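You operate a simulated robot arm through the tools that you are given. There is no shell and no other tool.

You are at the controls of a simulated two-armed robot. One attempt, no reset.

## Task
Roll the bubbles out of the blue book's label on the corner frame.
Fine: clamp it first and leave it clamped square; use the hand roller and put it back on the rest. Set down upright: hand roller. What is to be rubbed or washed off counts as gone when no trace of it is left.

The check looks at the end state, three seconds after you hand in, the way a careful person would. Anything else that was tipped, shoved, dropped, spilled or broken makes it a failure.

## Robot
Two 7-joint arms with fingered hands on one trunk that stands fixed in place. Base frame: the origin is at the foot of the trunk, x ahead of it, y to its left, z up; the work surface is at about z = 938. Lengths are in mm, angles in degrees, forces in N, time in s.
The left shoulder is at [42, 173, 1305], the right one opposite. With the tool pointing down near the work surface each hand reaches from about 100 to 760 mm from the base axis, measured 20 degrees to its own side. Payload 3.5 kg a hand.
The tool frame of a hand sits at the grasp point between the pads (the TCP): z along the fingers, y along the line on which they close. The tips reach 30 mm beyond it. The gripper opens to 104 mm; its body begins 35 mm behind the TCP. The gripper is a hand of 3 fingers: y runs from the thumb to the fingers, the wrist lies at [-15, -104, -178] in the tool frame, and closing takes about 1.5 s.
Orientation is told as [roll, pitch, yaw] about the base's x, y, z axes, in that order, counted from this pose: with the fingers straight down and the wrist toward the robot, the tool's x, y and z point along [0, 1, 0], [1, 0, 0] and [0, 0, -1] of the base frame.

## Interface
- The arms move only by the tool servo_tool. It takes "left_increments", "right_increments" or both (then of equal length, played together; a hand with none holds still); each is a list of rows, each a list of 6 numbers: the shift along the tool's x, y, z in mm, then the turn, a rotation vector about the tool's x, y, z in degrees. In form: [[tx, ty, tz, ax, ay, az], ...]. A call has 1 to 20 rows; each row is the pose to reach, as a shift and turn from the pose commanded when the call began, along the tool's axes at that moment. "left_claw" and "right_claw" are, for a hand that has rows, the gripper command, from -1 (shut) to 1 (fully open), values between in proportion, set as the call begins (left out, the last holds). A row lasts 0.2 s, in which the tool goes at most 50 mm and 8.6 degrees; a call with a longer step from one row to the next is refused whole, and so is a gripper value outside its range. Where a pose cannot be reached the arm comes as near as it can. A force on the tool above 40 N (or 10 N above the force at the start of the call, whichever is more), or a blocked arm, ends the call early, and 0.2 s more pass. Each finger travels about 72 mm/s and halts on what it meets, pressing with about 30 N; the grip force reading is that of the motor and also rises with nothing between the fingers. The clock runs only during rows and for 0.2 s after the last one: add rows that repeat a pose to give the fingers time. The reply holds the time, the measured pose of the TCP, the force on the tool along the base axes, the opening and the grip force, in the units named above and with some noise, with the torque about the TCP (base axes, N m) and any sound that the robot's microphone picked up.
- Cameras (640 x 400 px; columns grow to the right, rows downward): "scene" is now at [120.7, 38.9, 1484.6]; the picture's right is [0.44, -0.90, 0.00], its down [-0.46, -0.23, -0.86] and it looks along [0.77, 0.38, -0.52] (base axes); focal length 232 px, centre (320, 200). "left" rides on the left gripper at [-64, -94, -117] in its tool frame; the picture's right is [-0.72, -0.33, 0.61], its down [0.64, -0.65, 0.40] and it looks along [0.27, 0.68, 0.68] (tool axes); focal length 238 px, centre (320, 200). "right" rides on the right gripper at [64, -94, -117] in its tool frame; the picture's right is [-0.72, 0.33, -0.61], its down [-0.64, -0.65, 0.40] and it looks along [-0.27, 0.68, 0.68] (tool axes); focal length 238 px, centre (320, 200). There is no depth. A picture from a camera that has moved, and an enlarged one, comes with that camera's place and axes in the base frame and with its lens.
- camera(camera): a new picture of that camera. No time passes.
- lift_body(by): moves the trunk up (or, below 0, down) by that many mm; the arms and the scene camera ride with it, the base frame stays. It gives what a move gives, with no picture.
- move_fingers(index, middle, thumb_bend, thumb_turn, hand): sets how far each is bent, from 0 (flat) to 100 (curled in); at 30 the hand is open as for a grip, at 70 the pads meet at the TCP. One left out holds its place. A second passes; each finger stops where it meets its share of the squeeze, and holds until it gets a number again. A gripper value or a shape takes the hand back. It gives what a move gives, with no picture; readings hold the bend of each and the force on the fingers (four entries, about 0 where the hand has none), thumb and palm. thumb_turn goes from beside the hand (0) to across from the fingers (100), as for a grip.
- hand_shape(shape, hand): the hand has 3 fingers and takes this shape, open, in about a second: jaw (thumb against the fingers, like two jaws); tri (thumb and two fingers); tip (a fingertip pinch); poke (one finger out to press); point (the index stretched); flat (the hand flat); cup (the hand cupped); fist (a fist). The gripper value then closes the fingers along that shape, each until it touches; the sizes above hold for jaw. It gives what a move gives, with no picture.
- turn_head(pan, tilt): turns the head with the scene camera to pan (to the left, within 86 degrees either way) and tilt (down, from -29 to 69), counted from straight ahead of the robot (the tilt from the chest, where the trunk bows). It gives what a move gives.
- close_up(camera, box): a new picture of the part [left, top, right, bottom] of that camera's present view, enlarged. No time passes.
- close_job(): hands the job in; it is judged then, once.

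Places have to be worked out from the pictures, the camera data and where the tool is seen. Open the grippers and draw the arms clear of the work before you hand the job in, unless the task says otherwise.

The tools are called after ">>>" as a command line: name --argument value ..., lists and objects as JSON in quotes. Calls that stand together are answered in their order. servo_tool: Moves the arms, as the interface text tells. Its arguments: {"type":"object","properties":{"left_increments":{"type":"array"},"left_claw":{"type":"number"},"right_increments":{"type":"array"},"right_claw":{"type":"number"}},"required":[]} The other tools are called the same way: lift_body (by) moves the trunk up or down; hand_shape (shape, hand) gives the hand a shape; move_fingers (index, middle, thumb_bend, thumb_turn, hand) moves the fingers one by one; turn_head (pan, tilt) turns the head that bears the scene camera; camera (camera) takes a picture; close_up (camera, box) takes an enlarged picture of a part of a camera's view; close_job () hands the job in.

At the start:

```text
clock: 0.0
left_ee_pos: [429.2, 372.1, 1331.7]
left_tool_rot: [0.0, -0.1, 0.0]
left_contact_force: [0.7, 0.1, 0.2]
left_torque: [0.0, -0.01, -0.04]
left_opening: 103.4
left_finger_force: 0.1
left_shape: jaw
left_bend: [30.0, 30.0, 30.0, 98.0]
left_finger forces: [0.0, 0.1, 0.0, 0.0, 0.0, 0.0]
right_ee_pos: [490.0, 14.1, 1345.6]
right_tool_rot: [0.0, -0.1, 0.0]
right_contact_force: [0.4, -0.3, 0.3]
right_torque: [-0.01, 0.02, 0.0]
right_opening: 103.5
right_finger_force: 0.1
right_shape: jaw
right_bend: [30.0, 30.0, 30.0, 98.0]
right_finger forces: [0.0, 0.1, 0.1, 0.1, 0.0, 0.0]
trunk travel left (down, up): [-400.0, 354.0]
head pan, tilt (commanded): [26.0, 31.1]
```

scene: 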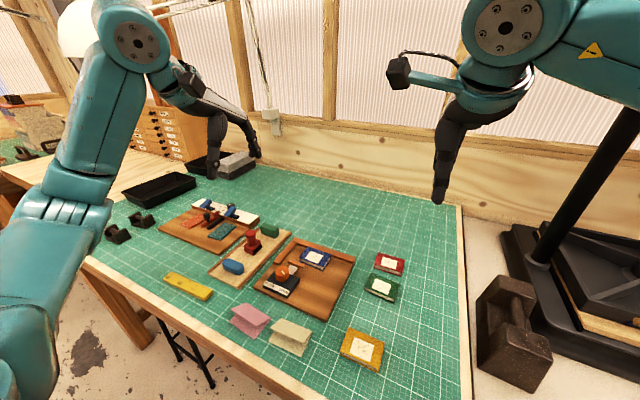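
right: 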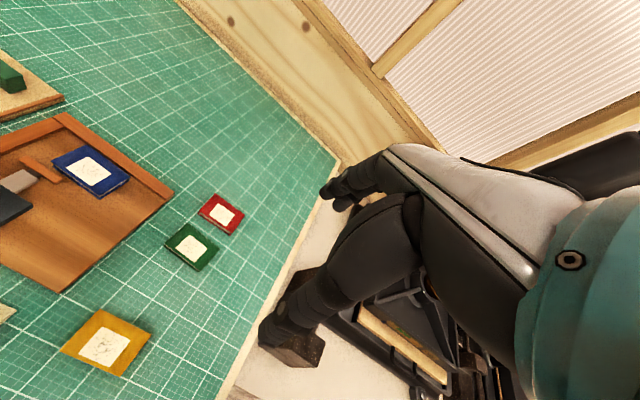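
left: 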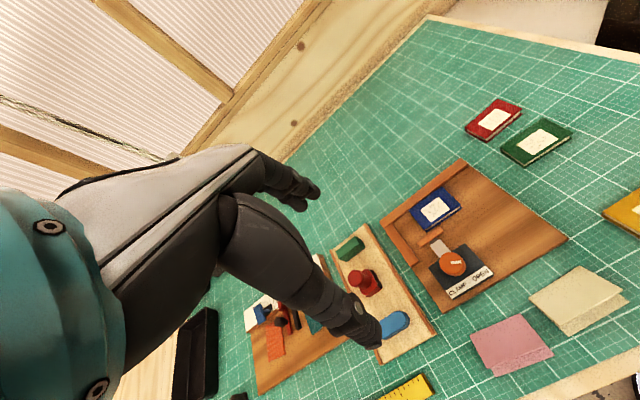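

I begin by looking closer at the work: the corner frame with the blue book, the clamp, and the tool rests.

>>> close_up --camera "scene" --box '[240, 220, 370, 320]'

>>> close_up --camera "scene" --box '[150, 180, 300, 300]'

>>> close_up --camera "left" --box '[370, 150, 580, 310]'

>>> close_up --camera "left" --box '[220, 210, 440, 390]'

```text
4.00 times, centred on (305, 270) of scene
camera zoom: at [120.7, 38.9, 1484.6], right [0.44, -0.9, 0.0], down [-0.46, -0.23, -0.86], along [0.77, 0.38, -0.52], focal length 929 px, centre (380, -80)
```

zoom: 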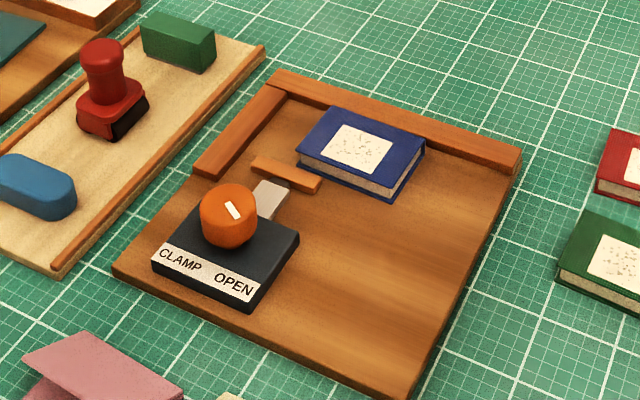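

```text
3.33 times, centred on (225, 240) of scene
camera zoom: at [120.7, 38.9, 1484.6], right [0.44, -0.9, 0.0], down [-0.46, -0.23, -0.86], along [0.77, 0.38, -0.52], focal length 774 px, centre (637, 67)
```

zoom: 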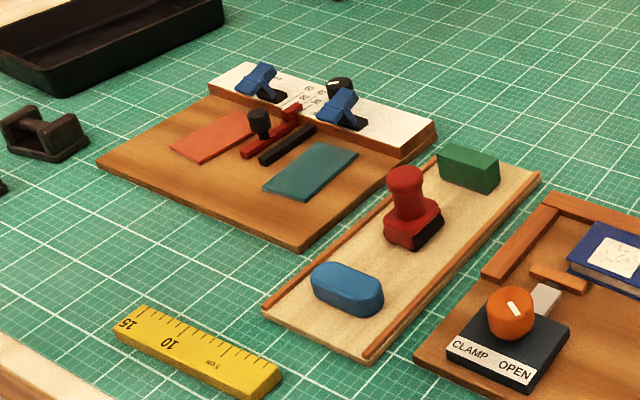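

```text
2.50 times, centred on (475, 230) of left
camera zoom: at [335.7, 308.8, 1448.3], right [-0.33, -0.72, -0.61], down [-0.65, 0.64, -0.4], along [0.68, 0.27, -0.68], focal length 596 px, centre (-68, 125)
```

zoom: 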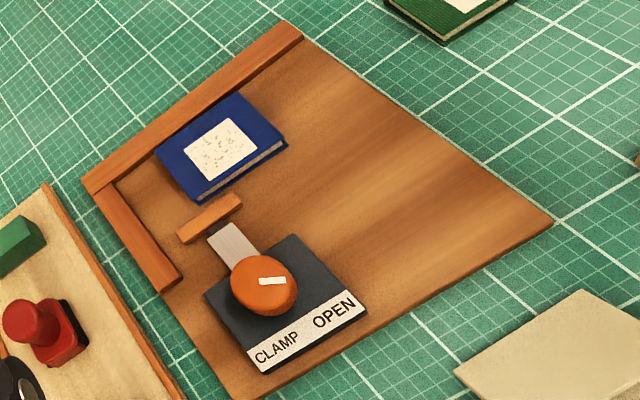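

```text
2.22 times, centred on (330, 300) of left
camera zoom: at [335.7, 308.8, 1448.3], right [-0.33, -0.72, -0.61], down [-0.65, 0.64, -0.4], along [0.68, 0.27, -0.68], focal length 530 px, centre (298, -22)
```

zoom: 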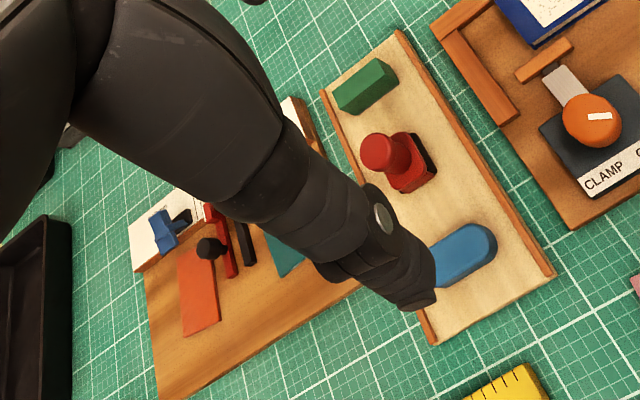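

The light tray holds a blue block, a red knob-handled tool and a green block; I need to find which is the hand roller. I turn the head to look around the bench for other candidates.

>>> turn_head --pan 40 --tilt 45

>>> camera --camera "scene"

```text
clock: 0.8
left_ee_pos: [428.3, 372.6, 1331.7]
left_tool_rot: [0.0, -0.1, 0.0]
left_contact_force: [0.1, -0.3, -0.1]
left_torque: [0.01, 0.0, 0.02]
left_opening: 103.5
left_finger_force: 0.0
left_shape: jaw
left_bend: [30.0, 30.0, 30.0, 98.0]
left_finger forces: [0.0, 0.0, 0.1, 0.0, 0.0, 0.0]
right_ee_pos: [489.6, 14.7, 1346.3]
right_tool_rot: [0.0, 0.0, 0.0]
right_contact_force: [-0.5, 0.4, 0.0]
right_torque: [-0.02, -0.02, -0.01]
right_opening: 103.6
right_finger_force: 0.1
right_shape: jaw
right_bend: [30.0, 30.0, 30.0, 98.0]
right_finger forces: [0.0, 0.1, 0.0, 0.0, 0.0, 0.0]
trunk travel left (down, up): [-400.0, 354.0]
head pan, tilt (commanded): [40.0, 45.0]
```

```text
taken
camera scene: at [102.2, 51.6, 1463.7], right [0.64, -0.77, 0.0], down [-0.54, -0.45, -0.71], along [0.54, 0.45, -0.71], focal length 232 px, centre (320, 200)
```

scene: 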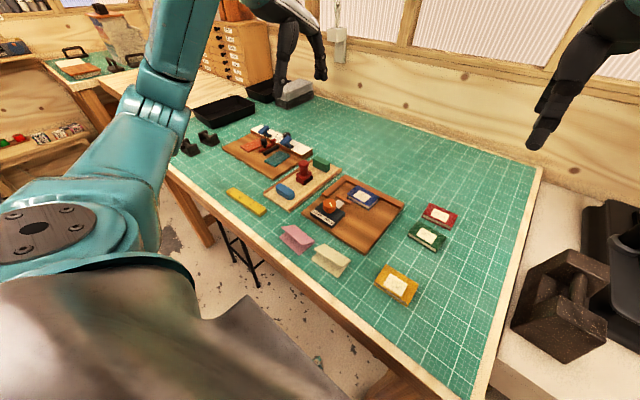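

I zoom in on the several items: the tray, the black cradles at left, and the far tray.

>>> close_up --camera "scene" --box '[170, 110, 250, 160]'

>>> close_up --camera "scene" --box '[220, 115, 316, 175]'

>>> close_up --camera "scene" --box '[256, 145, 352, 205]'

>>> close_up --camera "scene" --box '[300, 170, 412, 240]'

>>> close_up --camera "scene" --box '[240, 60, 336, 120]'

```text
8.00 times, centred on (210, 135) of scene
camera zoom: at [102.2, 51.6, 1463.7], right [0.64, -0.77, 0.0], down [-0.54, -0.45, -0.71], along [0.54, 0.45, -0.71], focal length 1858 px, centre (1200, 720)
```

zoom: 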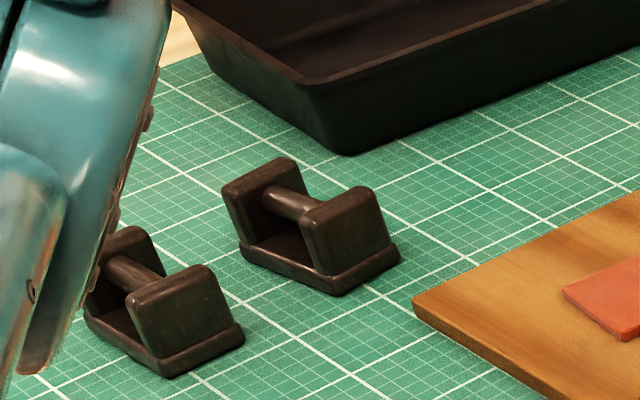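

```text
6.67 times, centred on (268, 145) of scene
camera zoom: at [102.2, 51.6, 1463.7], right [0.64, -0.77, 0.0], down [-0.54, -0.45, -0.71], along [0.54, 0.45, -0.71], focal length 1549 px, centre (667, 567)
```

zoom: 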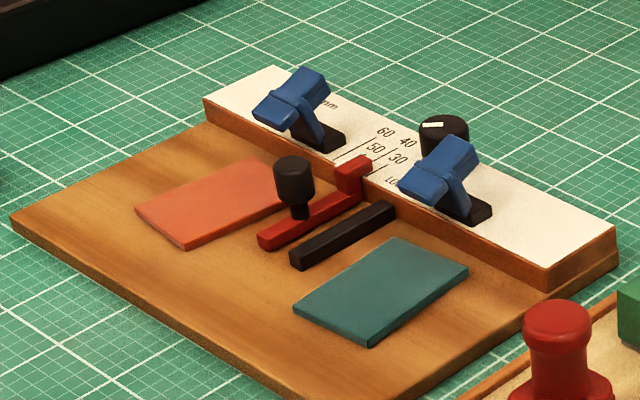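

```text
6.67 times, centred on (304, 175) of scene
camera zoom: at [102.2, 51.6, 1463.7], right [0.64, -0.77, 0.0], down [-0.54, -0.45, -0.71], along [0.54, 0.45, -0.71], focal length 1549 px, centre (427, 367)
```

zoom: 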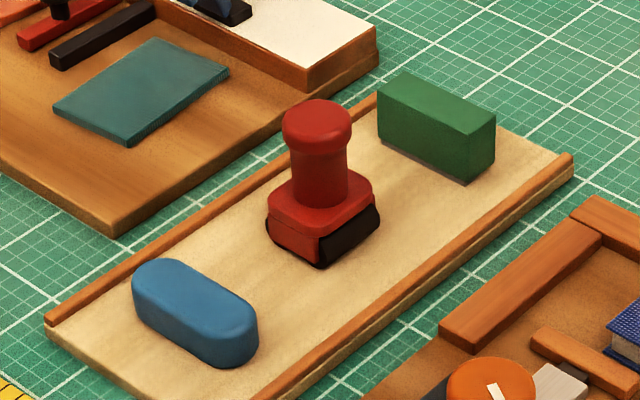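

```text
5.71 times, centred on (356, 205) of scene
camera zoom: at [102.2, 51.6, 1463.7], right [0.64, -0.77, 0.0], down [-0.54, -0.45, -0.71], along [0.54, 0.45, -0.71], focal length 1327 px, centre (114, 171)
```

zoom: 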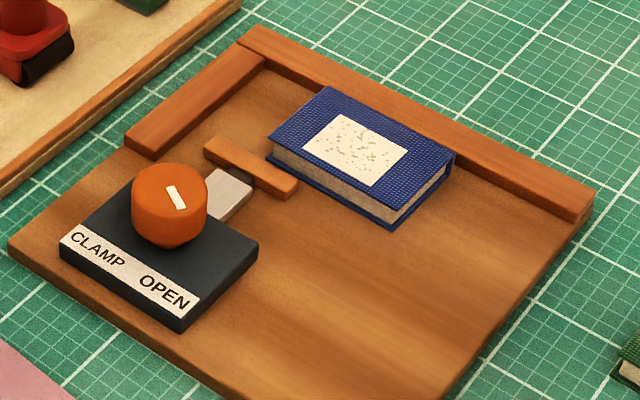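

```text
6.67 times, centred on (288, 90) of scene
camera zoom: at [102.2, 51.6, 1463.7], right [0.64, -0.77, 0.0], down [-0.54, -0.45, -0.71], along [0.54, 0.45, -0.71], focal length 1549 px, centre (533, 933)
```

zoom: 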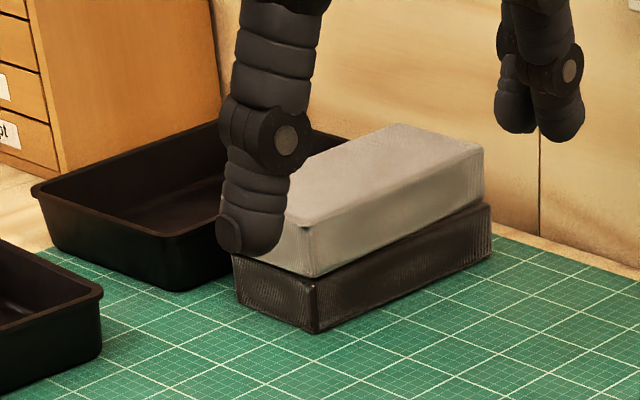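

The red knob-handled tool with a black drum underneath looks like the hand roller on its tray rest; the blue book sits about 45 mm short of the left fence of the corner frame (axes roughly parallel to base). I move the left hand for a closer view of the frame.

>>> servo_tool --left_increments '[[-15, -7, 25, 0, 0, 0], [-31, -14, 50, 0, 0, 0], [-46, -21, 75, 0, 0, 0], [-62, -28, 100, 0, 0, 0], [-77, -35, 125, 0, 0, 0], [-92, -41, 149, 0, 0, 0], [-108, -48, 174, 0, 0, 0], [-123, -55, 199, 0, 0, 0]]'

>>> camera --camera "left"

```text
clock: 2.6
left_ee_pos: [380.4, 248.3, 1132.7]
left_tool_rot: [0.0, 0.0, -0.1]
left_contact_force: [-0.3, 0.0, 0.7]
left_torque: [-0.04, 0.03, 0.0]
left_opening: 103.5
left_finger_force: 0.0
left_shape: jaw
left_bend: [30.0, 30.0, 30.0, 98.0]
left_finger forces: [0.0, 0.0, 0.0, 0.1, 0.0, 0.1]
left hand out of reach, approached as far as the arm can: row 8
right_ee_pos: [490.5, 13.2, 1345.3]
right_tool_rot: [0.1, 0.0, 0.1]
right_contact_force: [-0.8, -0.3, -0.2]
right_torque: [0.0, 0.03, -0.01]
right_opening: 103.5
right_finger_force: 0.1
right_shape: jaw
right_bend: [30.0, 30.0, 30.0, 98.0]
right_finger forces: [0.1, 0.0, 0.0, 0.0, 0.0, 0.1]
trunk travel left (down, up): [-400.0, 354.0]
head pan, tilt (commanded): [40.0, 45.0]
```

```text
taken
camera left: at [288.1, 186.6, 1249.0], right [-0.33, -0.72, -0.61], down [-0.65, 0.64, -0.4], along [0.68, 0.27, -0.68], focal length 238 px, centre (320, 200)
```

left: 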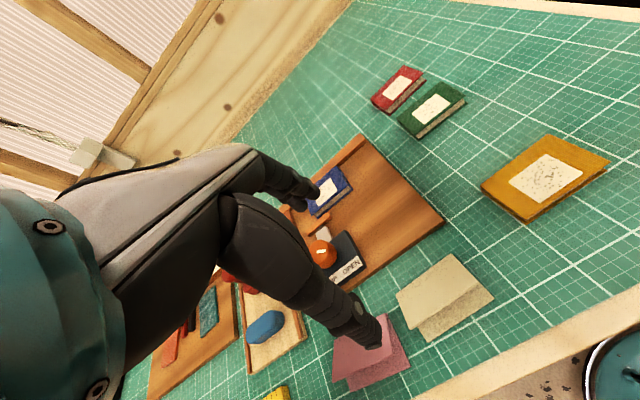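

The hand blocks its own camera's view here; the scene camera's close-ups are sharper. I aim the head at the frame and take large enlargements.

>>> turn_head --pan 30 --tilt 42

>>> camera --camera "scene"

```text
clock: 3.3
left_ee_pos: [379.8, 250.3, 1134.2]
left_tool_rot: [-0.1, 0.1, -0.1]
left_contact_force: [-0.8, 0.0, -0.1]
left_torque: [-0.02, 0.01, 0.0]
left_opening: 103.8
left_finger_force: 0.1
left_shape: jaw
left_bend: [30.0, 30.0, 30.0, 98.0]
left_finger forces: [0.0, 0.0, 0.0, 0.1, 0.1, 0.0]
right_ee_pos: [490.9, 15.2, 1345.1]
right_tool_rot: [-0.1, 0.0, 0.1]
right_contact_force: [0.1, -0.1, 1.0]
right_torque: [-0.02, -0.01, 0.0]
right_opening: 103.7
right_finger_force: 0.1
right_shape: jaw
right_bend: [30.0, 30.0, 30.0, 98.0]
right_finger forces: [0.1, 0.0, 0.0, 0.1, 0.0, 0.0]
trunk travel left (down, up): [-400.0, 354.0]
head pan, tilt (commanded): [30.0, 42.0]
```

```text
taken
camera scene: at [112.1, 41.3, 1468.0], right [0.5, -0.87, 0.0], down [-0.58, -0.34, -0.74], along [0.64, 0.37, -0.67], focal length 232 px, centre (320, 200)
```

scene: 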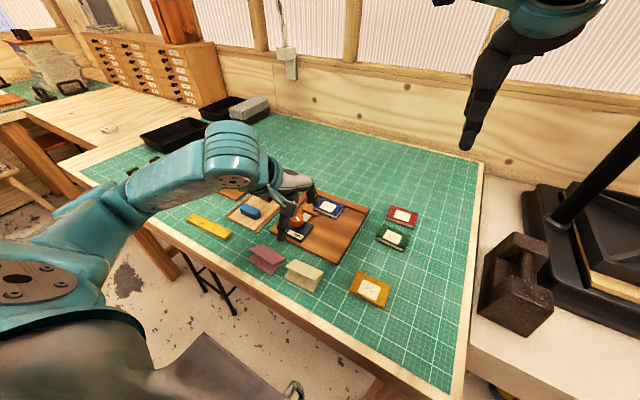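

The left arm now hides the tray, so I raise it back to roughly its start pose to keep the view clear.

>>> servo_tool --left_increments '[[15, 7, -25, 0, 0, 0], [31, 14, -50, 0, 0, 0], [46, 21, -75, 0, 0, 0], [62, 28, -100, 0, 0, 0], [77, 35, -125, 0, 0, 0], [92, 41, -149, 0, 0, 0], [108, 48, -174, 0, 0, 0], [123, 55, -199, 0, 0, 0]]'

>>> camera --camera "scene"

>>> close_up --camera "scene" --box '[270, 185, 374, 250]'

>>> close_up --camera "scene" --box '[220, 160, 310, 216]'

>>> close_up --camera "scene" --box '[310, 190, 350, 215]'

>>> close_up --camera "scene" --box '[276, 202, 324, 246]'

```text
clock: 5.1
left_ee_pos: [436.8, 372.2, 1333.3]
left_tool_rot: [0.1, 0.0, 0.0]
left_contact_force: [-0.1, 0.3, 0.0]
left_torque: [-0.04, 0.02, 0.02]
left_opening: 103.4
left_finger_force: 0.0
left_shape: jaw
left_bend: [30.0, 30.0, 30.0, 98.0]
left_finger forces: [0.1, 0.0, 0.1, 0.0, 0.0, 0.0]
right_ee_pos: [491.4, 14.8, 1344.4]
right_tool_rot: [0.0, 0.0, 0.0]
right_contact_force: [-0.1, 0.0, -0.2]
right_torque: [0.03, -0.02, -0.01]
right_opening: 103.5
right_finger_force: 0.0
right_shape: jaw
right_bend: [30.0, 30.0, 30.0, 98.0]
right_finger forces: [0.0, 0.1, 0.0, 0.0, 0.0, 0.0]
trunk travel left (down, up): [-400.0, 354.0]
head pan, tilt (commanded): [30.0, 42.0]
```

```text
taken
camera scene: at [112.3, 41.1, 1468.0], right [0.5, -0.87, 0.0], down [-0.58, -0.33, -0.74], along [0.64, 0.37, -0.67], focal length 232 px, centre (320, 200)
```

scene: 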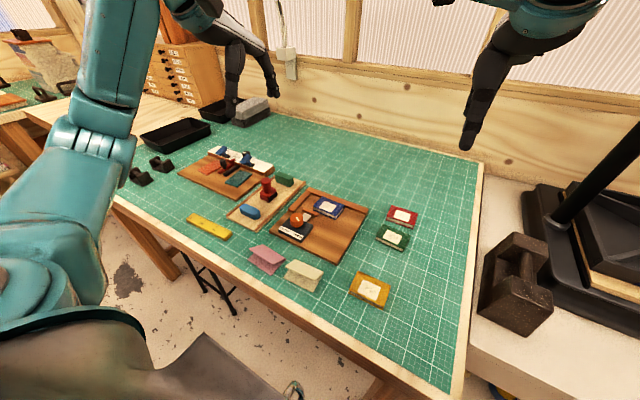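

```text
6.15 times, centred on (322, 218) of scene
camera zoom: at [112.3, 41.1, 1468.0], right [0.5, -0.87, 0.0], down [-0.58, -0.33, -0.74], along [0.64, 0.37, -0.67], focal length 1430 px, centre (308, 92)
```

zoom: 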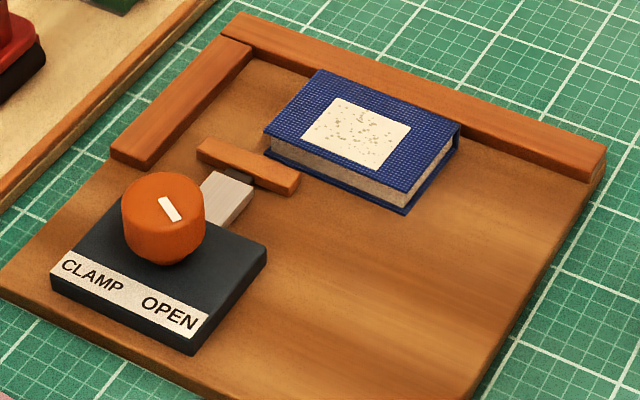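

```text
7.11 times, centred on (265, 188) of scene
camera zoom: at [112.3, 41.1, 1468.0], right [0.5, -0.87, 0.0], down [-0.58, -0.33, -0.74], along [0.64, 0.37, -0.67], focal length 1652 px, centre (711, 285)
```

zoom: 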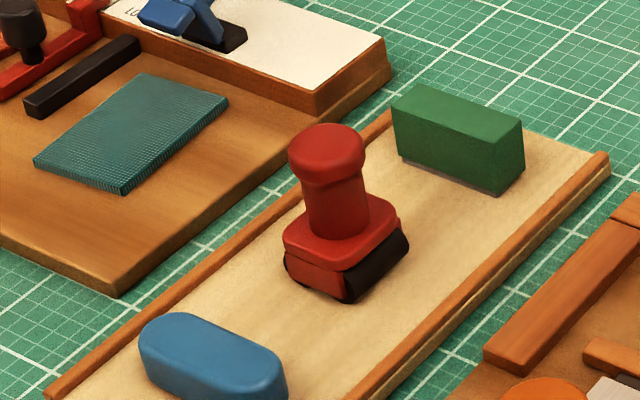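

```text
16.00 times, centred on (330, 202) of scene
camera zoom: at [112.3, 41.1, 1468.0], right [0.5, -0.87, 0.0], down [-0.58, -0.33, -0.74], along [0.64, 0.37, -0.67], focal length 3717 px, centre (160, 160)
```

zoom: 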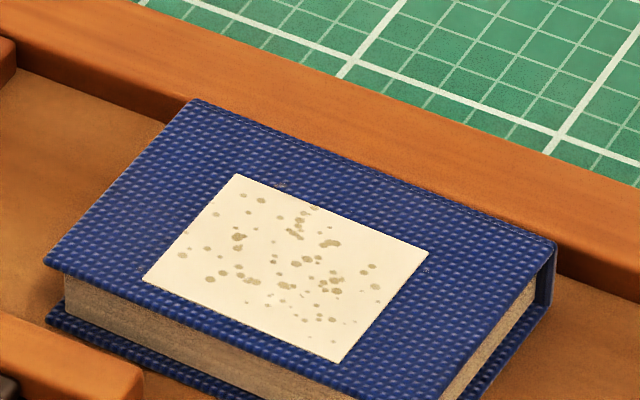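

```text
9.09 times, centred on (300, 224) of scene
camera zoom: at [112.3, 41.1, 1468.0], right [0.5, -0.87, 0.0], down [-0.58, -0.33, -0.74], along [0.64, 0.37, -0.67], focal length 2112 px, centre (502, -18)
```

zoom: 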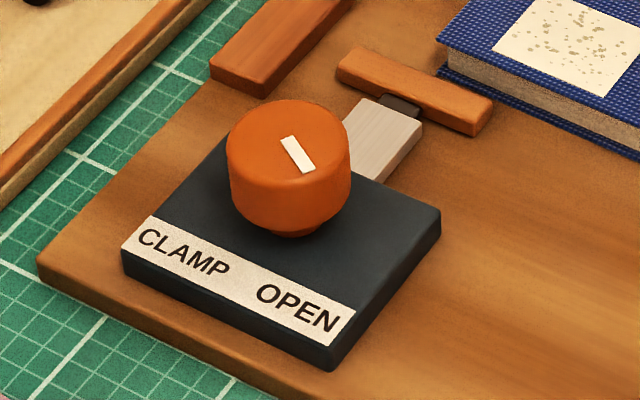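

The book's label shows many bubbles and the clamp knob points to OPEN. To get heights right, I raise the trunk for a second, steeper viewpoint (stereo).

>>> lift_body --by 300

>>> turn_head --pan 32 --tilt 58

>>> camera --camera "scene"

```text
clock: 8.1
left_ee_pos: [438.2, 372.7, 1633.3]
left_tool_rot: [-0.1, 0.0, 0.0]
left_contact_force: [-0.3, 0.5, 0.5]
left_torque: [-0.01, 0.03, -0.01]
left_opening: 103.8
left_finger_force: 0.1
left_shape: jaw
left_bend: [30.0, 30.0, 30.0, 98.0]
left_finger forces: [0.0, 0.0, 0.0, 0.0, 0.0, 0.0]
right_ee_pos: [490.5, 14.5, 1644.4]
right_tool_rot: [0.1, 0.1, -0.1]
right_contact_force: [-0.9, 0.3, 0.2]
right_torque: [-0.01, -0.04, -0.01]
right_opening: 103.6
right_finger_force: 0.1
right_shape: jaw
right_bend: [30.0, 30.0, 30.0, 98.0]
right_finger forces: [0.0, 0.0, 0.0, 0.0, 0.0, 0.0]
trunk travel left (down, up): [-700.0, 54.0]
head pan, tilt (commanded): [30.0, 42.0]
```

```text
clock: 8.9
left_ee_pos: [437.3, 371.9, 1633.7]
left_tool_rot: [0.0, -0.1, 0.1]
left_contact_force: [-0.2, 0.0, -0.4]
left_torque: [-0.02, -0.02, 0.0]
left_opening: 103.4
left_finger_force: 0.1
left_shape: jaw
left_bend: [30.0, 30.0, 30.0, 98.0]
left_finger forces: [0.1, 0.0, 0.0, 0.1, 0.0, 0.0]
right_ee_pos: [491.2, 14.6, 1646.6]
right_tool_rot: [0.1, 0.0, -0.1]
right_contact_force: [-0.1, -0.3, -0.4]
right_torque: [-0.02, 0.0, -0.01]
right_opening: 103.5
right_finger_force: 0.1
right_shape: jaw
right_bend: [30.0, 30.0, 30.0, 98.0]
right_finger forces: [0.0, 0.1, 0.0, 0.1, 0.1, 0.0]
trunk travel left (down, up): [-700.0, 54.0]
head pan, tilt (commanded): [32.0, 58.0]
```

```text
taken
camera scene: at [70.0, 35.9, 1747.5], right [0.53, -0.85, 0.0], down [-0.72, -0.45, -0.53], along [0.45, 0.28, -0.85], focal length 232 px, centre (320, 200)
```

scene: 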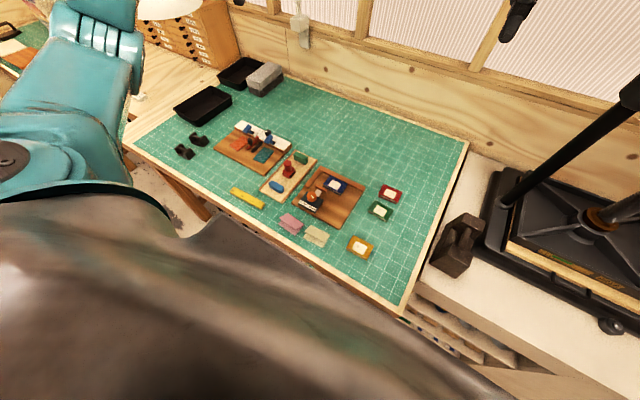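

Now the enlargements from this higher view of the frame, clamp and roller.

>>> close_up --camera "scene" --box '[288, 164, 368, 230]'

>>> close_up --camera "scene" --box '[296, 180, 336, 220]'

>>> close_up --camera "scene" --box '[260, 148, 320, 203]'

>>> close_up --camera "scene" --box '[276, 154, 304, 182]'

```text
6.06 times, centred on (328, 197) of scene
camera zoom: at [70.0, 35.9, 1747.5], right [0.53, -0.85, 0.0], down [-0.72, -0.45, -0.53], along [0.45, 0.28, -0.85], focal length 1408 px, centre (272, 218)
```

zoom: 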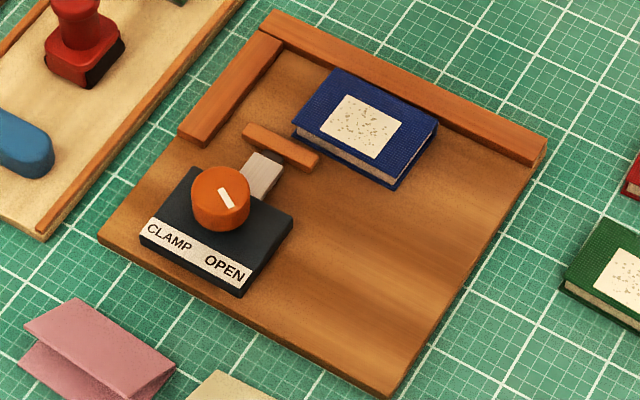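

```text
10.00 times, centred on (316, 200) of scene
camera zoom: at [70.0, 35.9, 1747.5], right [0.53, -0.85, 0.0], down [-0.72, -0.45, -0.53], along [0.45, 0.28, -0.85], focal length 2323 px, centre (360, 200)
```

zoom: 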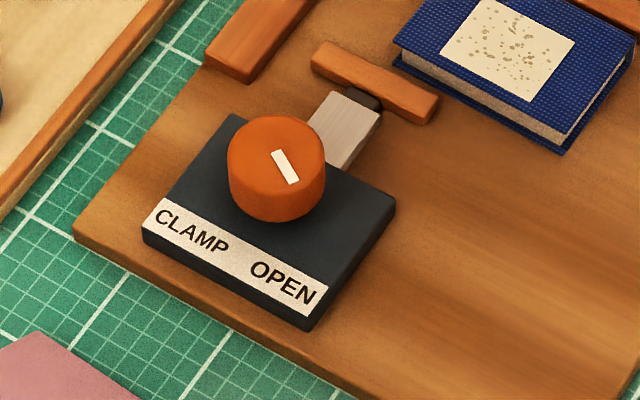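

```text
7.27 times, centred on (290, 176) of scene
camera zoom: at [70.0, 35.9, 1747.5], right [0.53, -0.85, 0.0], down [-0.72, -0.45, -0.53], along [0.45, 0.28, -0.85], focal length 1690 px, centre (538, 378)
```

zoom: 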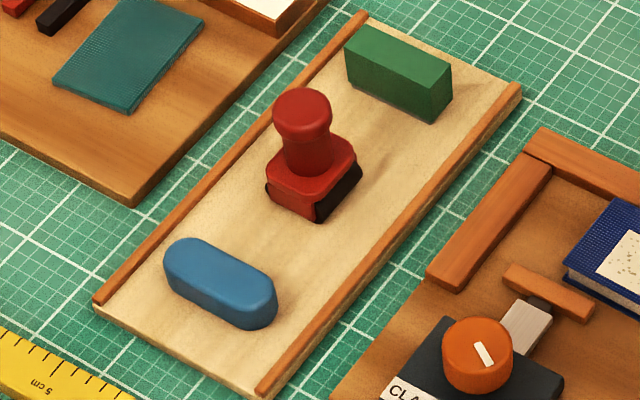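

```text
14.29 times, centred on (290, 168) of scene
camera zoom: at [70.0, 35.9, 1747.5], right [0.53, -0.85, 0.0], down [-0.72, -0.45, -0.53], along [0.45, 0.28, -0.85], focal length 3319 px, centre (749, 657)
```

zoom: 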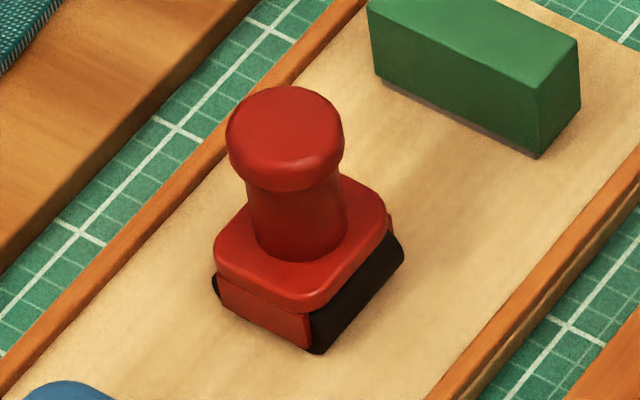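

Stereo puts the book at about x 557–612, y 238–323 (top z≈968), fence inner corner near (612, 362), clamp knob near (472, 325) with a ~38 mm cap, and the roller near (540, 490) with its drum axis along x. I lower the trunk back and look at the hand's fingers to learn their geometry.

>>> lift_body --by -300

>>> turn_head --pan 42 --tilt 20

>>> camera --camera "scene"

>>> camera --camera "left"

```text
clock: 11.9
left_ee_pos: [437.4, 372.3, 1333.4]
left_tool_rot: [0.0, 0.0, 0.0]
left_contact_force: [0.9, 0.6, -0.3]
left_torque: [0.03, -0.02, 0.04]
left_opening: 103.5
left_finger_force: 0.0
left_shape: jaw
left_bend: [30.0, 30.0, 30.0, 98.0]
left_finger forces: [0.1, 0.0, 0.0, 0.1, 0.1, 0.0]
right_ee_pos: [491.7, 14.5, 1346.7]
right_tool_rot: [0.0, 0.1, 0.0]
right_contact_force: [-0.8, -0.5, -0.9]
right_torque: [-0.04, 0.0, 0.03]
right_opening: 103.3
right_finger_force: 0.0
right_shape: jaw
right_bend: [30.0, 30.0, 30.0, 98.0]
right_finger forces: [0.0, 0.1, 0.0, 0.1, 0.0, 0.1]
trunk travel left (down, up): [-400.0, 354.0]
head pan, tilt (commanded): [32.0, 58.0]
```

```text
clock: 12.9
left_ee_pos: [438.2, 372.4, 1333.2]
left_tool_rot: [0.0, -0.1, -0.1]
left_contact_force: [0.0, 0.6, 0.2]
left_torque: [0.03, 0.02, -0.01]
left_opening: 103.6
left_finger_force: 0.1
left_shape: jaw
left_bend: [30.0, 30.0, 30.0, 98.0]
left_finger forces: [0.0, 0.1, 0.0, 0.0, 0.0, 0.1]
right_ee_pos: [492.1, 14.7, 1345.7]
right_tool_rot: [0.1, 0.1, 0.0]
right_contact_force: [-0.8, -0.2, 1.0]
right_torque: [0.01, 0.0, -0.02]
right_opening: 103.5
right_finger_force: 0.0
right_shape: jaw
right_bend: [30.0, 30.0, 30.0, 98.0]
right_finger forces: [0.0, 0.1, 0.0, 0.0, 0.1, 0.0]
trunk travel left (down, up): [-400.0, 354.0]
head pan, tilt (commanded): [42.0, 20.0]
```

```text
taken
camera scene: at [109.0, 61.7, 1502.3], right [0.67, -0.74, 0.0], down [-0.25, -0.23, -0.94], along [0.7, 0.63, -0.34], focal length 232 px, centre (320, 200)
```

scene: 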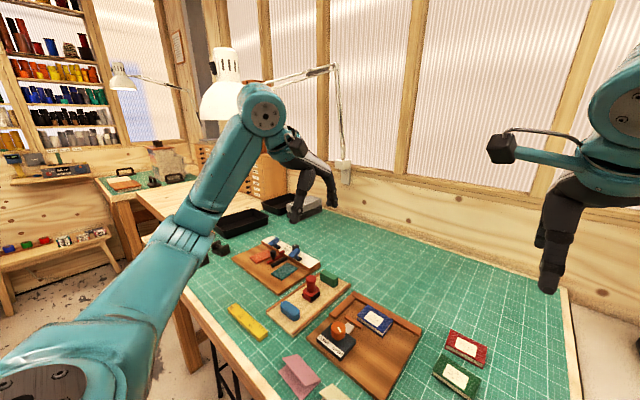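

```text
taken
camera left: at [344.6, 309.7, 1448.6], right [-0.33, -0.72, -0.61], down [-0.65, 0.64, -0.4], along [0.68, 0.27, -0.68], focal length 238 px, centre (320, 200)
```

left: 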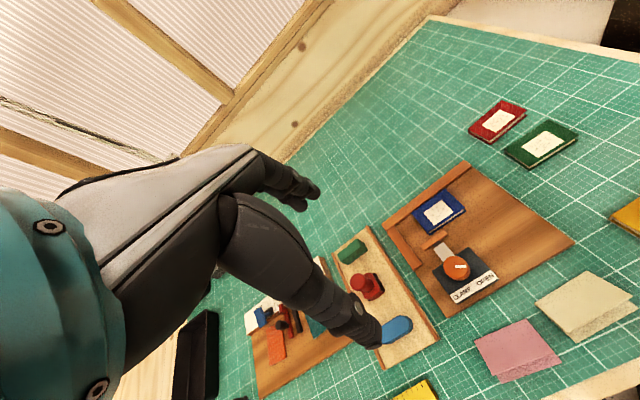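

I take a close look at the left hand in the jaw shape, then close it in free air to see where the tips go.

>>> close_up --camera "scene" --box '[270, 120, 360, 230]'

>>> servo_tool --left_increments '[[0, 0, 0, 0, 0, 0], [0, 0, 0, 0, 0, 0], [0, 0, 0, 0, 0, 0], [0, 0, 0, 0, 0, 0], [0, 0, 0, 0, 0, 0], [0, 0, 0, 0, 0, 0], [0, 0, 0, 0, 0, 0]]' --left_claw -1

>>> close_up --camera "scene" --box '[270, 120, 360, 230]'

>>> close_up --camera "left" --box '[160, 120, 420, 380]'

```text
3.64 times, centred on (315, 175) of scene
camera zoom: at [109.0, 61.7, 1502.3], right [0.67, -0.74, 0.0], down [-0.25, -0.23, -0.94], along [0.7, 0.63, -0.34], focal length 845 px, centre (338, 291)
```

zoom: 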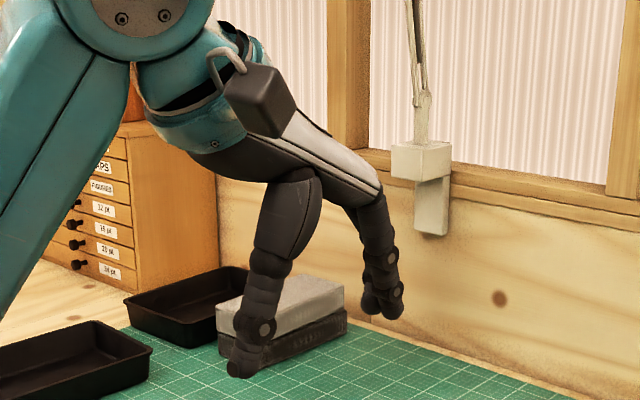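

```text
clock: 14.5
left_ee_pos: [438.8, 372.3, 1332.5]
left_tool_rot: [-0.1, 0.0, 0.0]
left_contact_force: [0.7, 0.5, -0.9]
left_torque: [-0.03, 0.03, -0.01]
left_opening: 0.0
left_finger_force: 30.1
left_shape: jaw
left_bend: [70.0, 70.0, 47.0, 100.0]
left_finger forces: [0.1, 0.1, 0.0, 0.0, 0.1, 0.1]
right_ee_pos: [491.5, 15.6, 1345.9]
right_tool_rot: [0.0, 0.0, 0.1]
right_contact_force: [-0.9, 0.1, -1.0]
right_torque: [0.0, 0.01, 0.0]
right_opening: 103.6
right_finger_force: 0.1
right_shape: jaw
right_bend: [30.0, 30.0, 30.0, 98.0]
right_finger forces: [0.1, 0.0, 0.1, 0.1, 0.0, 0.1]
trunk travel left (down, up): [-400.0, 354.0]
head pan, tilt (commanded): [42.0, 20.0]
```

```text
3.64 times, centred on (315, 175) of scene
camera zoom: at [109.0, 61.7, 1502.4], right [0.67, -0.74, 0.0], down [-0.25, -0.23, -0.94], along [0.7, 0.63, -0.34], focal length 845 px, centre (338, 291)
```

zoom: 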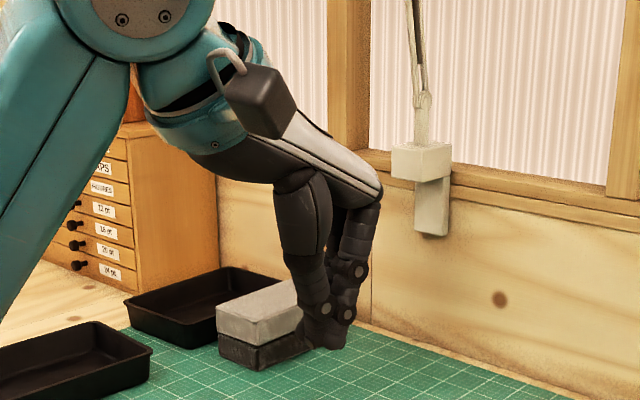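

```text
1.54 times, centred on (290, 250) of left
camera zoom: at [344.6, 309.7, 1448.6], right [-0.33, -0.72, -0.61], down [-0.65, 0.64, -0.4], along [0.68, 0.27, -0.68], focal length 367 px, centre (366, 123)
```

zoom: 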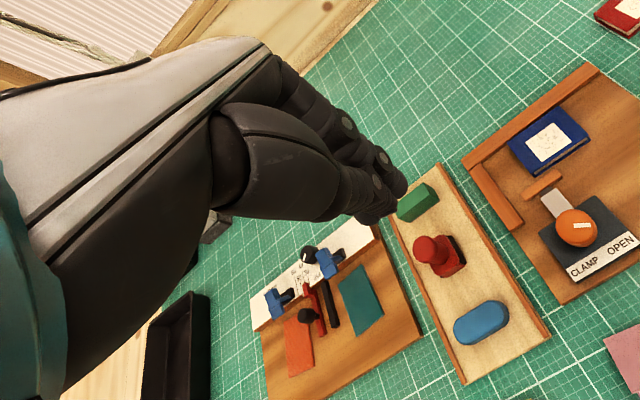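

Closed, the tips sit 30 mm beyond the TCP as stated. Next I bring the closed left hand to a point right of the blue book, at (578, 195, 1100), ready to push it left into the corner.

>>> servo_tool --left_increments '[[-18, 14, 23, 0, 0, 0], [-35, 28, 47, 0, 0, 0], [-53, 42, 70, 0, 0, 0], [-71, 56, 93, 0, 0, 0], [-89, 70, 117, 0, 0, 0], [-106, 84, 140, 0, 0, 0], [-124, 98, 163, 0, 0, 0], [-142, 112, 186, 0, 0, 0], [-159, 126, 210, 0, 0, 0], [-177, 140, 233, 0, 0, 0]]'

>>> turn_head --pan 28 --tilt 40

>>> camera --camera "scene"

>>> camera --camera "left"

```text
clock: 16.7
left_ee_pos: [578.8, 196.9, 1097.5]
left_tool_rot: [0.0, 0.0, 0.0]
left_contact_force: [-0.3, 0.8, -0.2]
left_torque: [0.04, 0.02, -0.03]
left_opening: 0.2
left_finger_force: 29.6
left_shape: jaw
left_bend: [70.0, 70.0, 47.0, 100.0]
left_finger forces: [0.0, 0.0, 0.0, 0.0, 0.0, 0.0]
right_ee_pos: [491.0, 14.5, 1345.8]
right_tool_rot: [0.0, 0.0, 0.0]
right_contact_force: [-0.4, 0.7, 0.2]
right_torque: [-0.01, 0.0, -0.01]
right_opening: 103.7
right_finger_force: 0.1
right_shape: jaw
right_bend: [30.0, 30.0, 30.0, 98.0]
right_finger forces: [0.0, 0.0, 0.0, 0.1, 0.1, 0.0]
trunk travel left (down, up): [-400.0, 354.0]
head pan, tilt (commanded): [42.0, 20.0]
```

```text
clock: 17.5
left_ee_pos: [577.9, 196.8, 1097.1]
left_tool_rot: [0.1, 0.0, 0.1]
left_contact_force: [0.8, 0.8, -0.6]
left_torque: [-0.02, 0.02, 0.0]
left_opening: 0.5
left_finger_force: 30.3
left_shape: jaw
left_bend: [70.0, 70.0, 47.0, 100.0]
left_finger forces: [0.0, 0.0, 0.1, 0.0, 0.0, 0.0]
right_ee_pos: [489.9, 14.8, 1346.3]
right_tool_rot: [-0.1, 0.0, 0.0]
right_contact_force: [0.9, -0.3, 0.4]
right_torque: [-0.01, 0.02, -0.01]
right_opening: 104.1
right_finger_force: 0.1
right_shape: jaw
right_bend: [30.0, 30.0, 30.0, 98.0]
right_finger forces: [0.0, 0.0, 0.0, 0.0, 0.0, 0.1]
trunk travel left (down, up): [-400.0, 354.0]
head pan, tilt (commanded): [28.0, 40.0]
```

```text
taken
camera scene: at [114.9, 39.3, 1471.0], right [0.47, -0.88, 0.0], down [-0.57, -0.3, -0.77], along [0.68, 0.36, -0.64], focal length 232 px, centre (320, 200)
```

scene: 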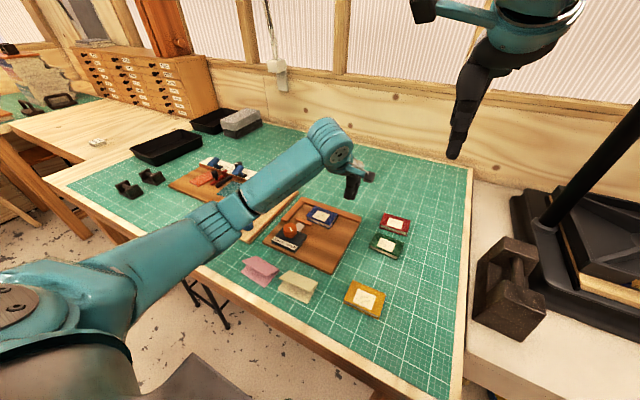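

```text
taken
camera left: at [485.4, 133.1, 1214.5], right [-0.33, -0.72, -0.61], down [-0.65, 0.64, -0.4], along [0.68, 0.27, -0.68], focal length 238 px, centre (320, 200)
```

left: 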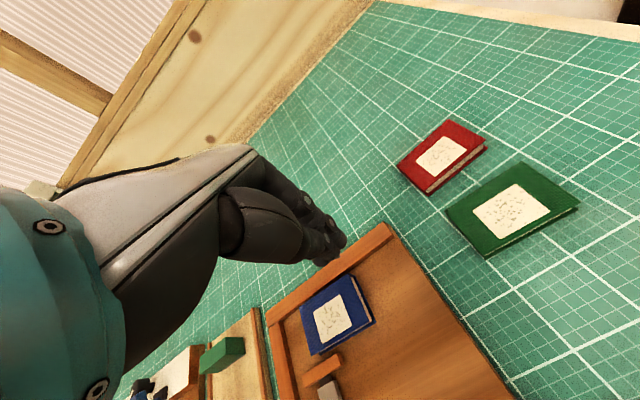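

The hand is above and right of the book; I lower it to z≈1010 (tips ≈980, above the book top) and check alignment.

>>> servo_tool --left_increments '[[0, 0, 22, 0, 0, 0], [0, 0, 44, 0, 0, 0], [0, 0, 66, 0, 0, 0], [0, 0, 87, 0, 0, 0]]'

>>> close_up --camera "scene" --box '[256, 165, 384, 245]'

>>> close_up --camera "left" --box '[200, 180, 480, 380]'

```text
clock: 18.5
left_ee_pos: [578.7, 194.4, 1013.0]
left_tool_rot: [-0.1, 0.0, 0.1]
left_contact_force: [-0.3, -0.5, -0.9]
left_torque: [-0.01, 0.0, -0.02]
left_opening: 0.1
left_finger_force: 29.4
left_shape: jaw
left_bend: [70.0, 70.0, 47.0, 100.0]
left_finger forces: [0.0, 0.0, 0.0, 0.1, 0.0, 0.0]
right_ee_pos: [491.5, 15.2, 1345.9]
right_tool_rot: [0.0, 0.0, 0.0]
right_contact_force: [0.7, 0.0, -0.5]
right_torque: [0.02, -0.02, -0.04]
right_opening: 103.6
right_finger_force: 0.0
right_shape: jaw
right_bend: [30.0, 30.0, 30.0, 98.0]
right_finger forces: [0.0, 0.0, 0.0, 0.0, 0.0, 0.1]
trunk travel left (down, up): [-400.0, 354.0]
head pan, tilt (commanded): [28.0, 40.0]
```

```text
5.00 times, centred on (320, 205) of scene
camera zoom: at [114.9, 39.4, 1470.9], right [0.47, -0.88, 0.0], down [-0.57, -0.3, -0.77], along [0.68, 0.36, -0.64], focal length 1162 px, centre (320, 175)
```

zoom: 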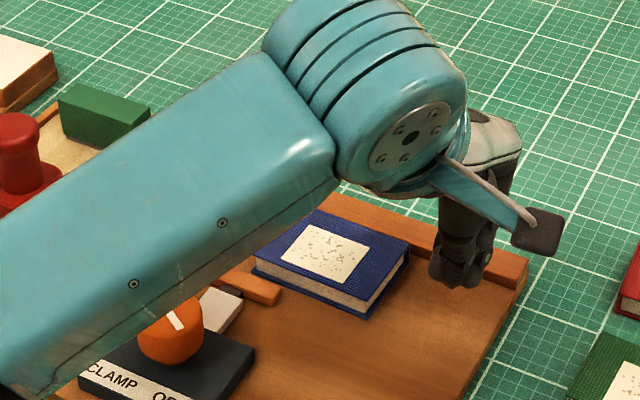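

```text
2.00 times, centred on (340, 280) of left
camera zoom: at [484.8, 132.9, 1127.8], right [-0.33, -0.72, -0.61], down [-0.65, 0.64, -0.4], along [0.68, 0.27, -0.68], focal length 477 px, centre (280, 40)
```

zoom: 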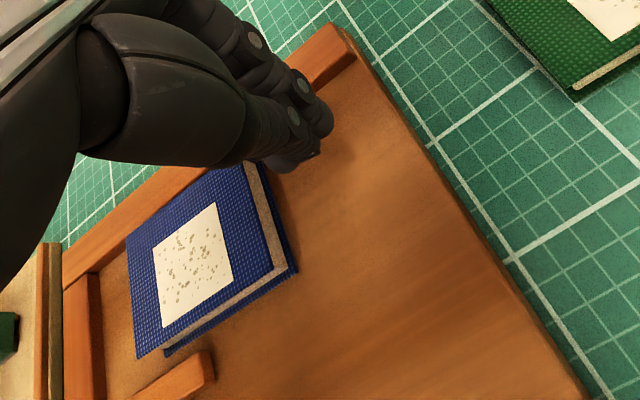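

Clear of the far fence and the book. I back off 6 mm in x and lower to z≈984 so the tips sit a few mm above the board, beside the book's right edge.

>>> servo_tool --left_increments '[[0, -3, 7, 0, 0, 0], [0, -6, 14, 0, 0, 0], [0, -6, 21, 0, 0, 0], [0, -6, 27, 0, 0, 0], [0, -6, 27, 0, 0, 0]]'

>>> close_up --camera "left" --box '[200, 180, 480, 380]'

>>> close_up --camera "scene" --box '[296, 190, 376, 240]'

```text
clock: 19.7
left_ee_pos: [572.1, 195.8, 985.2]
left_tool_rot: [0.0, 0.0, 0.0]
left_contact_force: [0.6, 0.2, -0.5]
left_torque: [-0.01, 0.01, 0.02]
left_opening: 0.1
left_finger_force: 29.8
left_shape: jaw
left_bend: [70.0, 70.0, 47.0, 100.0]
left_finger forces: [0.0, 0.0, 0.0, 0.0, 0.0, 0.1]
right_ee_pos: [491.4, 14.7, 1345.5]
right_tool_rot: [0.0, 0.0, 0.0]
right_contact_force: [0.0, 0.0, -0.8]
right_torque: [-0.02, -0.01, 0.02]
right_opening: 103.6
right_finger_force: 0.1
right_shape: jaw
right_bend: [30.0, 30.0, 30.0, 98.0]
right_finger forces: [0.0, 0.1, 0.1, 0.0, 0.0, 0.1]
trunk travel left (down, up): [-400.0, 354.0]
head pan, tilt (commanded): [28.0, 40.0]
```

```text
2.00 times, centred on (340, 280) of left
camera zoom: at [479.5, 132.2, 1101.1], right [-0.33, -0.72, -0.61], down [-0.65, 0.64, -0.4], along [0.68, 0.27, -0.68], focal length 477 px, centre (280, 40)
```

zoom: 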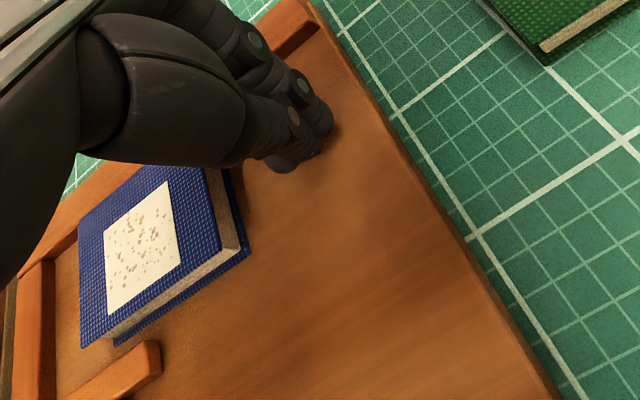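

```text
8.00 times, centred on (336, 215) of scene
camera zoom: at [114.9, 39.3, 1470.9], right [0.47, -0.88, 0.0], down [-0.57, -0.3, -0.77], along [0.68, 0.36, -0.64], focal length 1858 px, centre (192, 80)
```

zoom: 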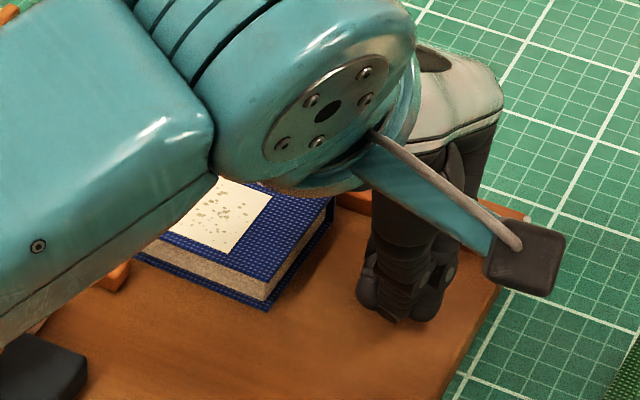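

The tips are just above the board with the book's right edge ~20 mm to the left. I push slowly left (+y) 48 mm and then check.

>>> servo_tool --left_increments '[[4, 0, 0, 0, 0, 0], [8, 0, 0, 0, 0, 0], [12, 0, 0, 0, 0, 0], [16, 0, 0, 0, 0, 0], [20, 0, 0, 0, 0, 0], [24, 0, 0, 0, 0, 0], [28, 0, 0, 0, 0, 0], [32, 0, 0, 0, 0, 0], [36, 0, 0, 0, 0, 0], [40, 0, 0, 0, 0, 0], [44, 0, 0, 0, 0, 0], [48, 0, 0, 0, 0, 0]]'

>>> close_up --camera "left" --box '[120, 180, 400, 380]'

>>> close_up --camera "scene" --box '[276, 175, 376, 240]'

```text
clock: 22.3
left_ee_pos: [571.7, 243.1, 986.9]
left_tool_rot: [0.0, 0.0, 0.0]
left_contact_force: [-0.1, -0.3, 0.3]
left_torque: [0.02, -0.02, -0.01]
left_opening: 0.1
left_finger_force: 30.5
left_shape: jaw
left_bend: [70.0, 70.0, 47.0, 100.0]
left_finger forces: [0.0, 0.5, 0.0, 0.0, 0.0, 0.0]
right_ee_pos: [490.7, 15.3, 1345.3]
right_tool_rot: [0.0, 0.1, -0.1]
right_contact_force: [0.9, 0.3, -0.3]
right_torque: [0.01, -0.01, 0.0]
right_opening: 103.7
right_finger_force: 0.1
right_shape: jaw
right_bend: [30.0, 30.0, 30.0, 98.0]
right_finger forces: [0.0, 0.0, 0.0, 0.0, 0.0, 0.0]
trunk travel left (down, up): [-400.0, 354.0]
head pan, tilt (commanded): [28.0, 40.0]
```

```text
2.00 times, centred on (260, 280) of left
camera zoom: at [478.1, 181.1, 1101.7], right [-0.33, -0.72, -0.61], down [-0.65, 0.64, -0.4], along [0.68, 0.27, -0.68], focal length 477 px, centre (440, 40)
```

zoom: 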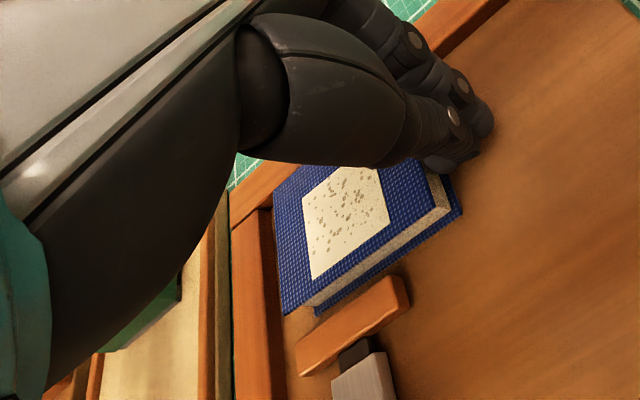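

```text
6.15 times, centred on (326, 208) of scene
camera zoom: at [114.8, 39.3, 1471.0], right [0.47, -0.88, 0.0], down [-0.57, -0.3, -0.77], along [0.68, 0.36, -0.64], focal length 1430 px, centre (283, 154)
```

zoom: 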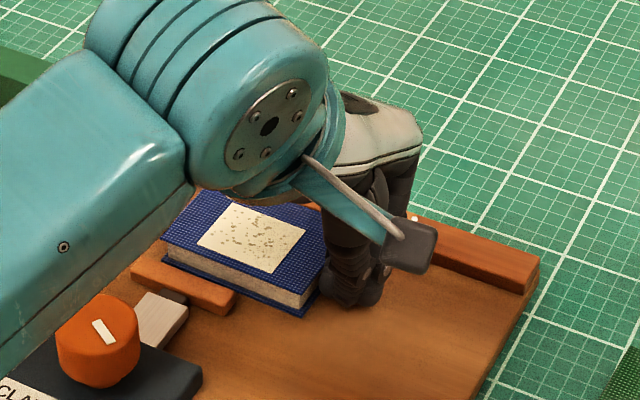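

The book slides easily and is now near the left fence. I continue pushing in small steps, watching the force for contact.

>>> servo_tool --left_increments '[[2, 0, 0, 0, 0, 0], [4, 0, 0, 0, 0, 0], [6, 0, 0, 0, 0, 0], [8, 0, 0, 0, 0, 0]]'

>>> close_up --camera "left" --box '[120, 180, 400, 380]'

```text
clock: 23.3
left_ee_pos: [572.5, 251.0, 986.4]
left_tool_rot: [0.0, 0.0, 0.0]
left_contact_force: [0.1, 0.2, 0.6]
left_torque: [0.04, -0.02, -0.01]
left_opening: 0.0
left_finger_force: 29.7
left_shape: jaw
left_bend: [70.0, 70.0, 47.0, 100.0]
left_finger forces: [0.0, 0.5, 0.0, 0.0, 0.1, 0.1]
right_ee_pos: [490.8, 14.2, 1346.1]
right_tool_rot: [-0.1, -0.1, 0.0]
right_contact_force: [-0.3, 0.4, 0.2]
right_torque: [-0.01, -0.03, -0.01]
right_opening: 103.6
right_finger_force: 0.1
right_shape: jaw
right_bend: [30.0, 30.0, 30.0, 98.0]
right_finger forces: [0.0, 0.0, 0.0, 0.0, 0.0, 0.1]
trunk travel left (down, up): [-400.0, 354.0]
head pan, tilt (commanded): [28.0, 40.0]
```

```text
2.00 times, centred on (260, 280) of left
camera zoom: at [478.7, 188.5, 1101.6], right [-0.33, -0.72, -0.61], down [-0.65, 0.64, -0.4], along [0.68, 0.27, -0.68], focal length 477 px, centre (440, 40)
```

zoom: 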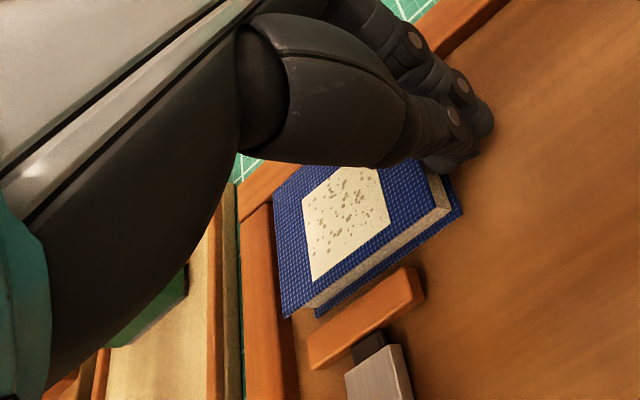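

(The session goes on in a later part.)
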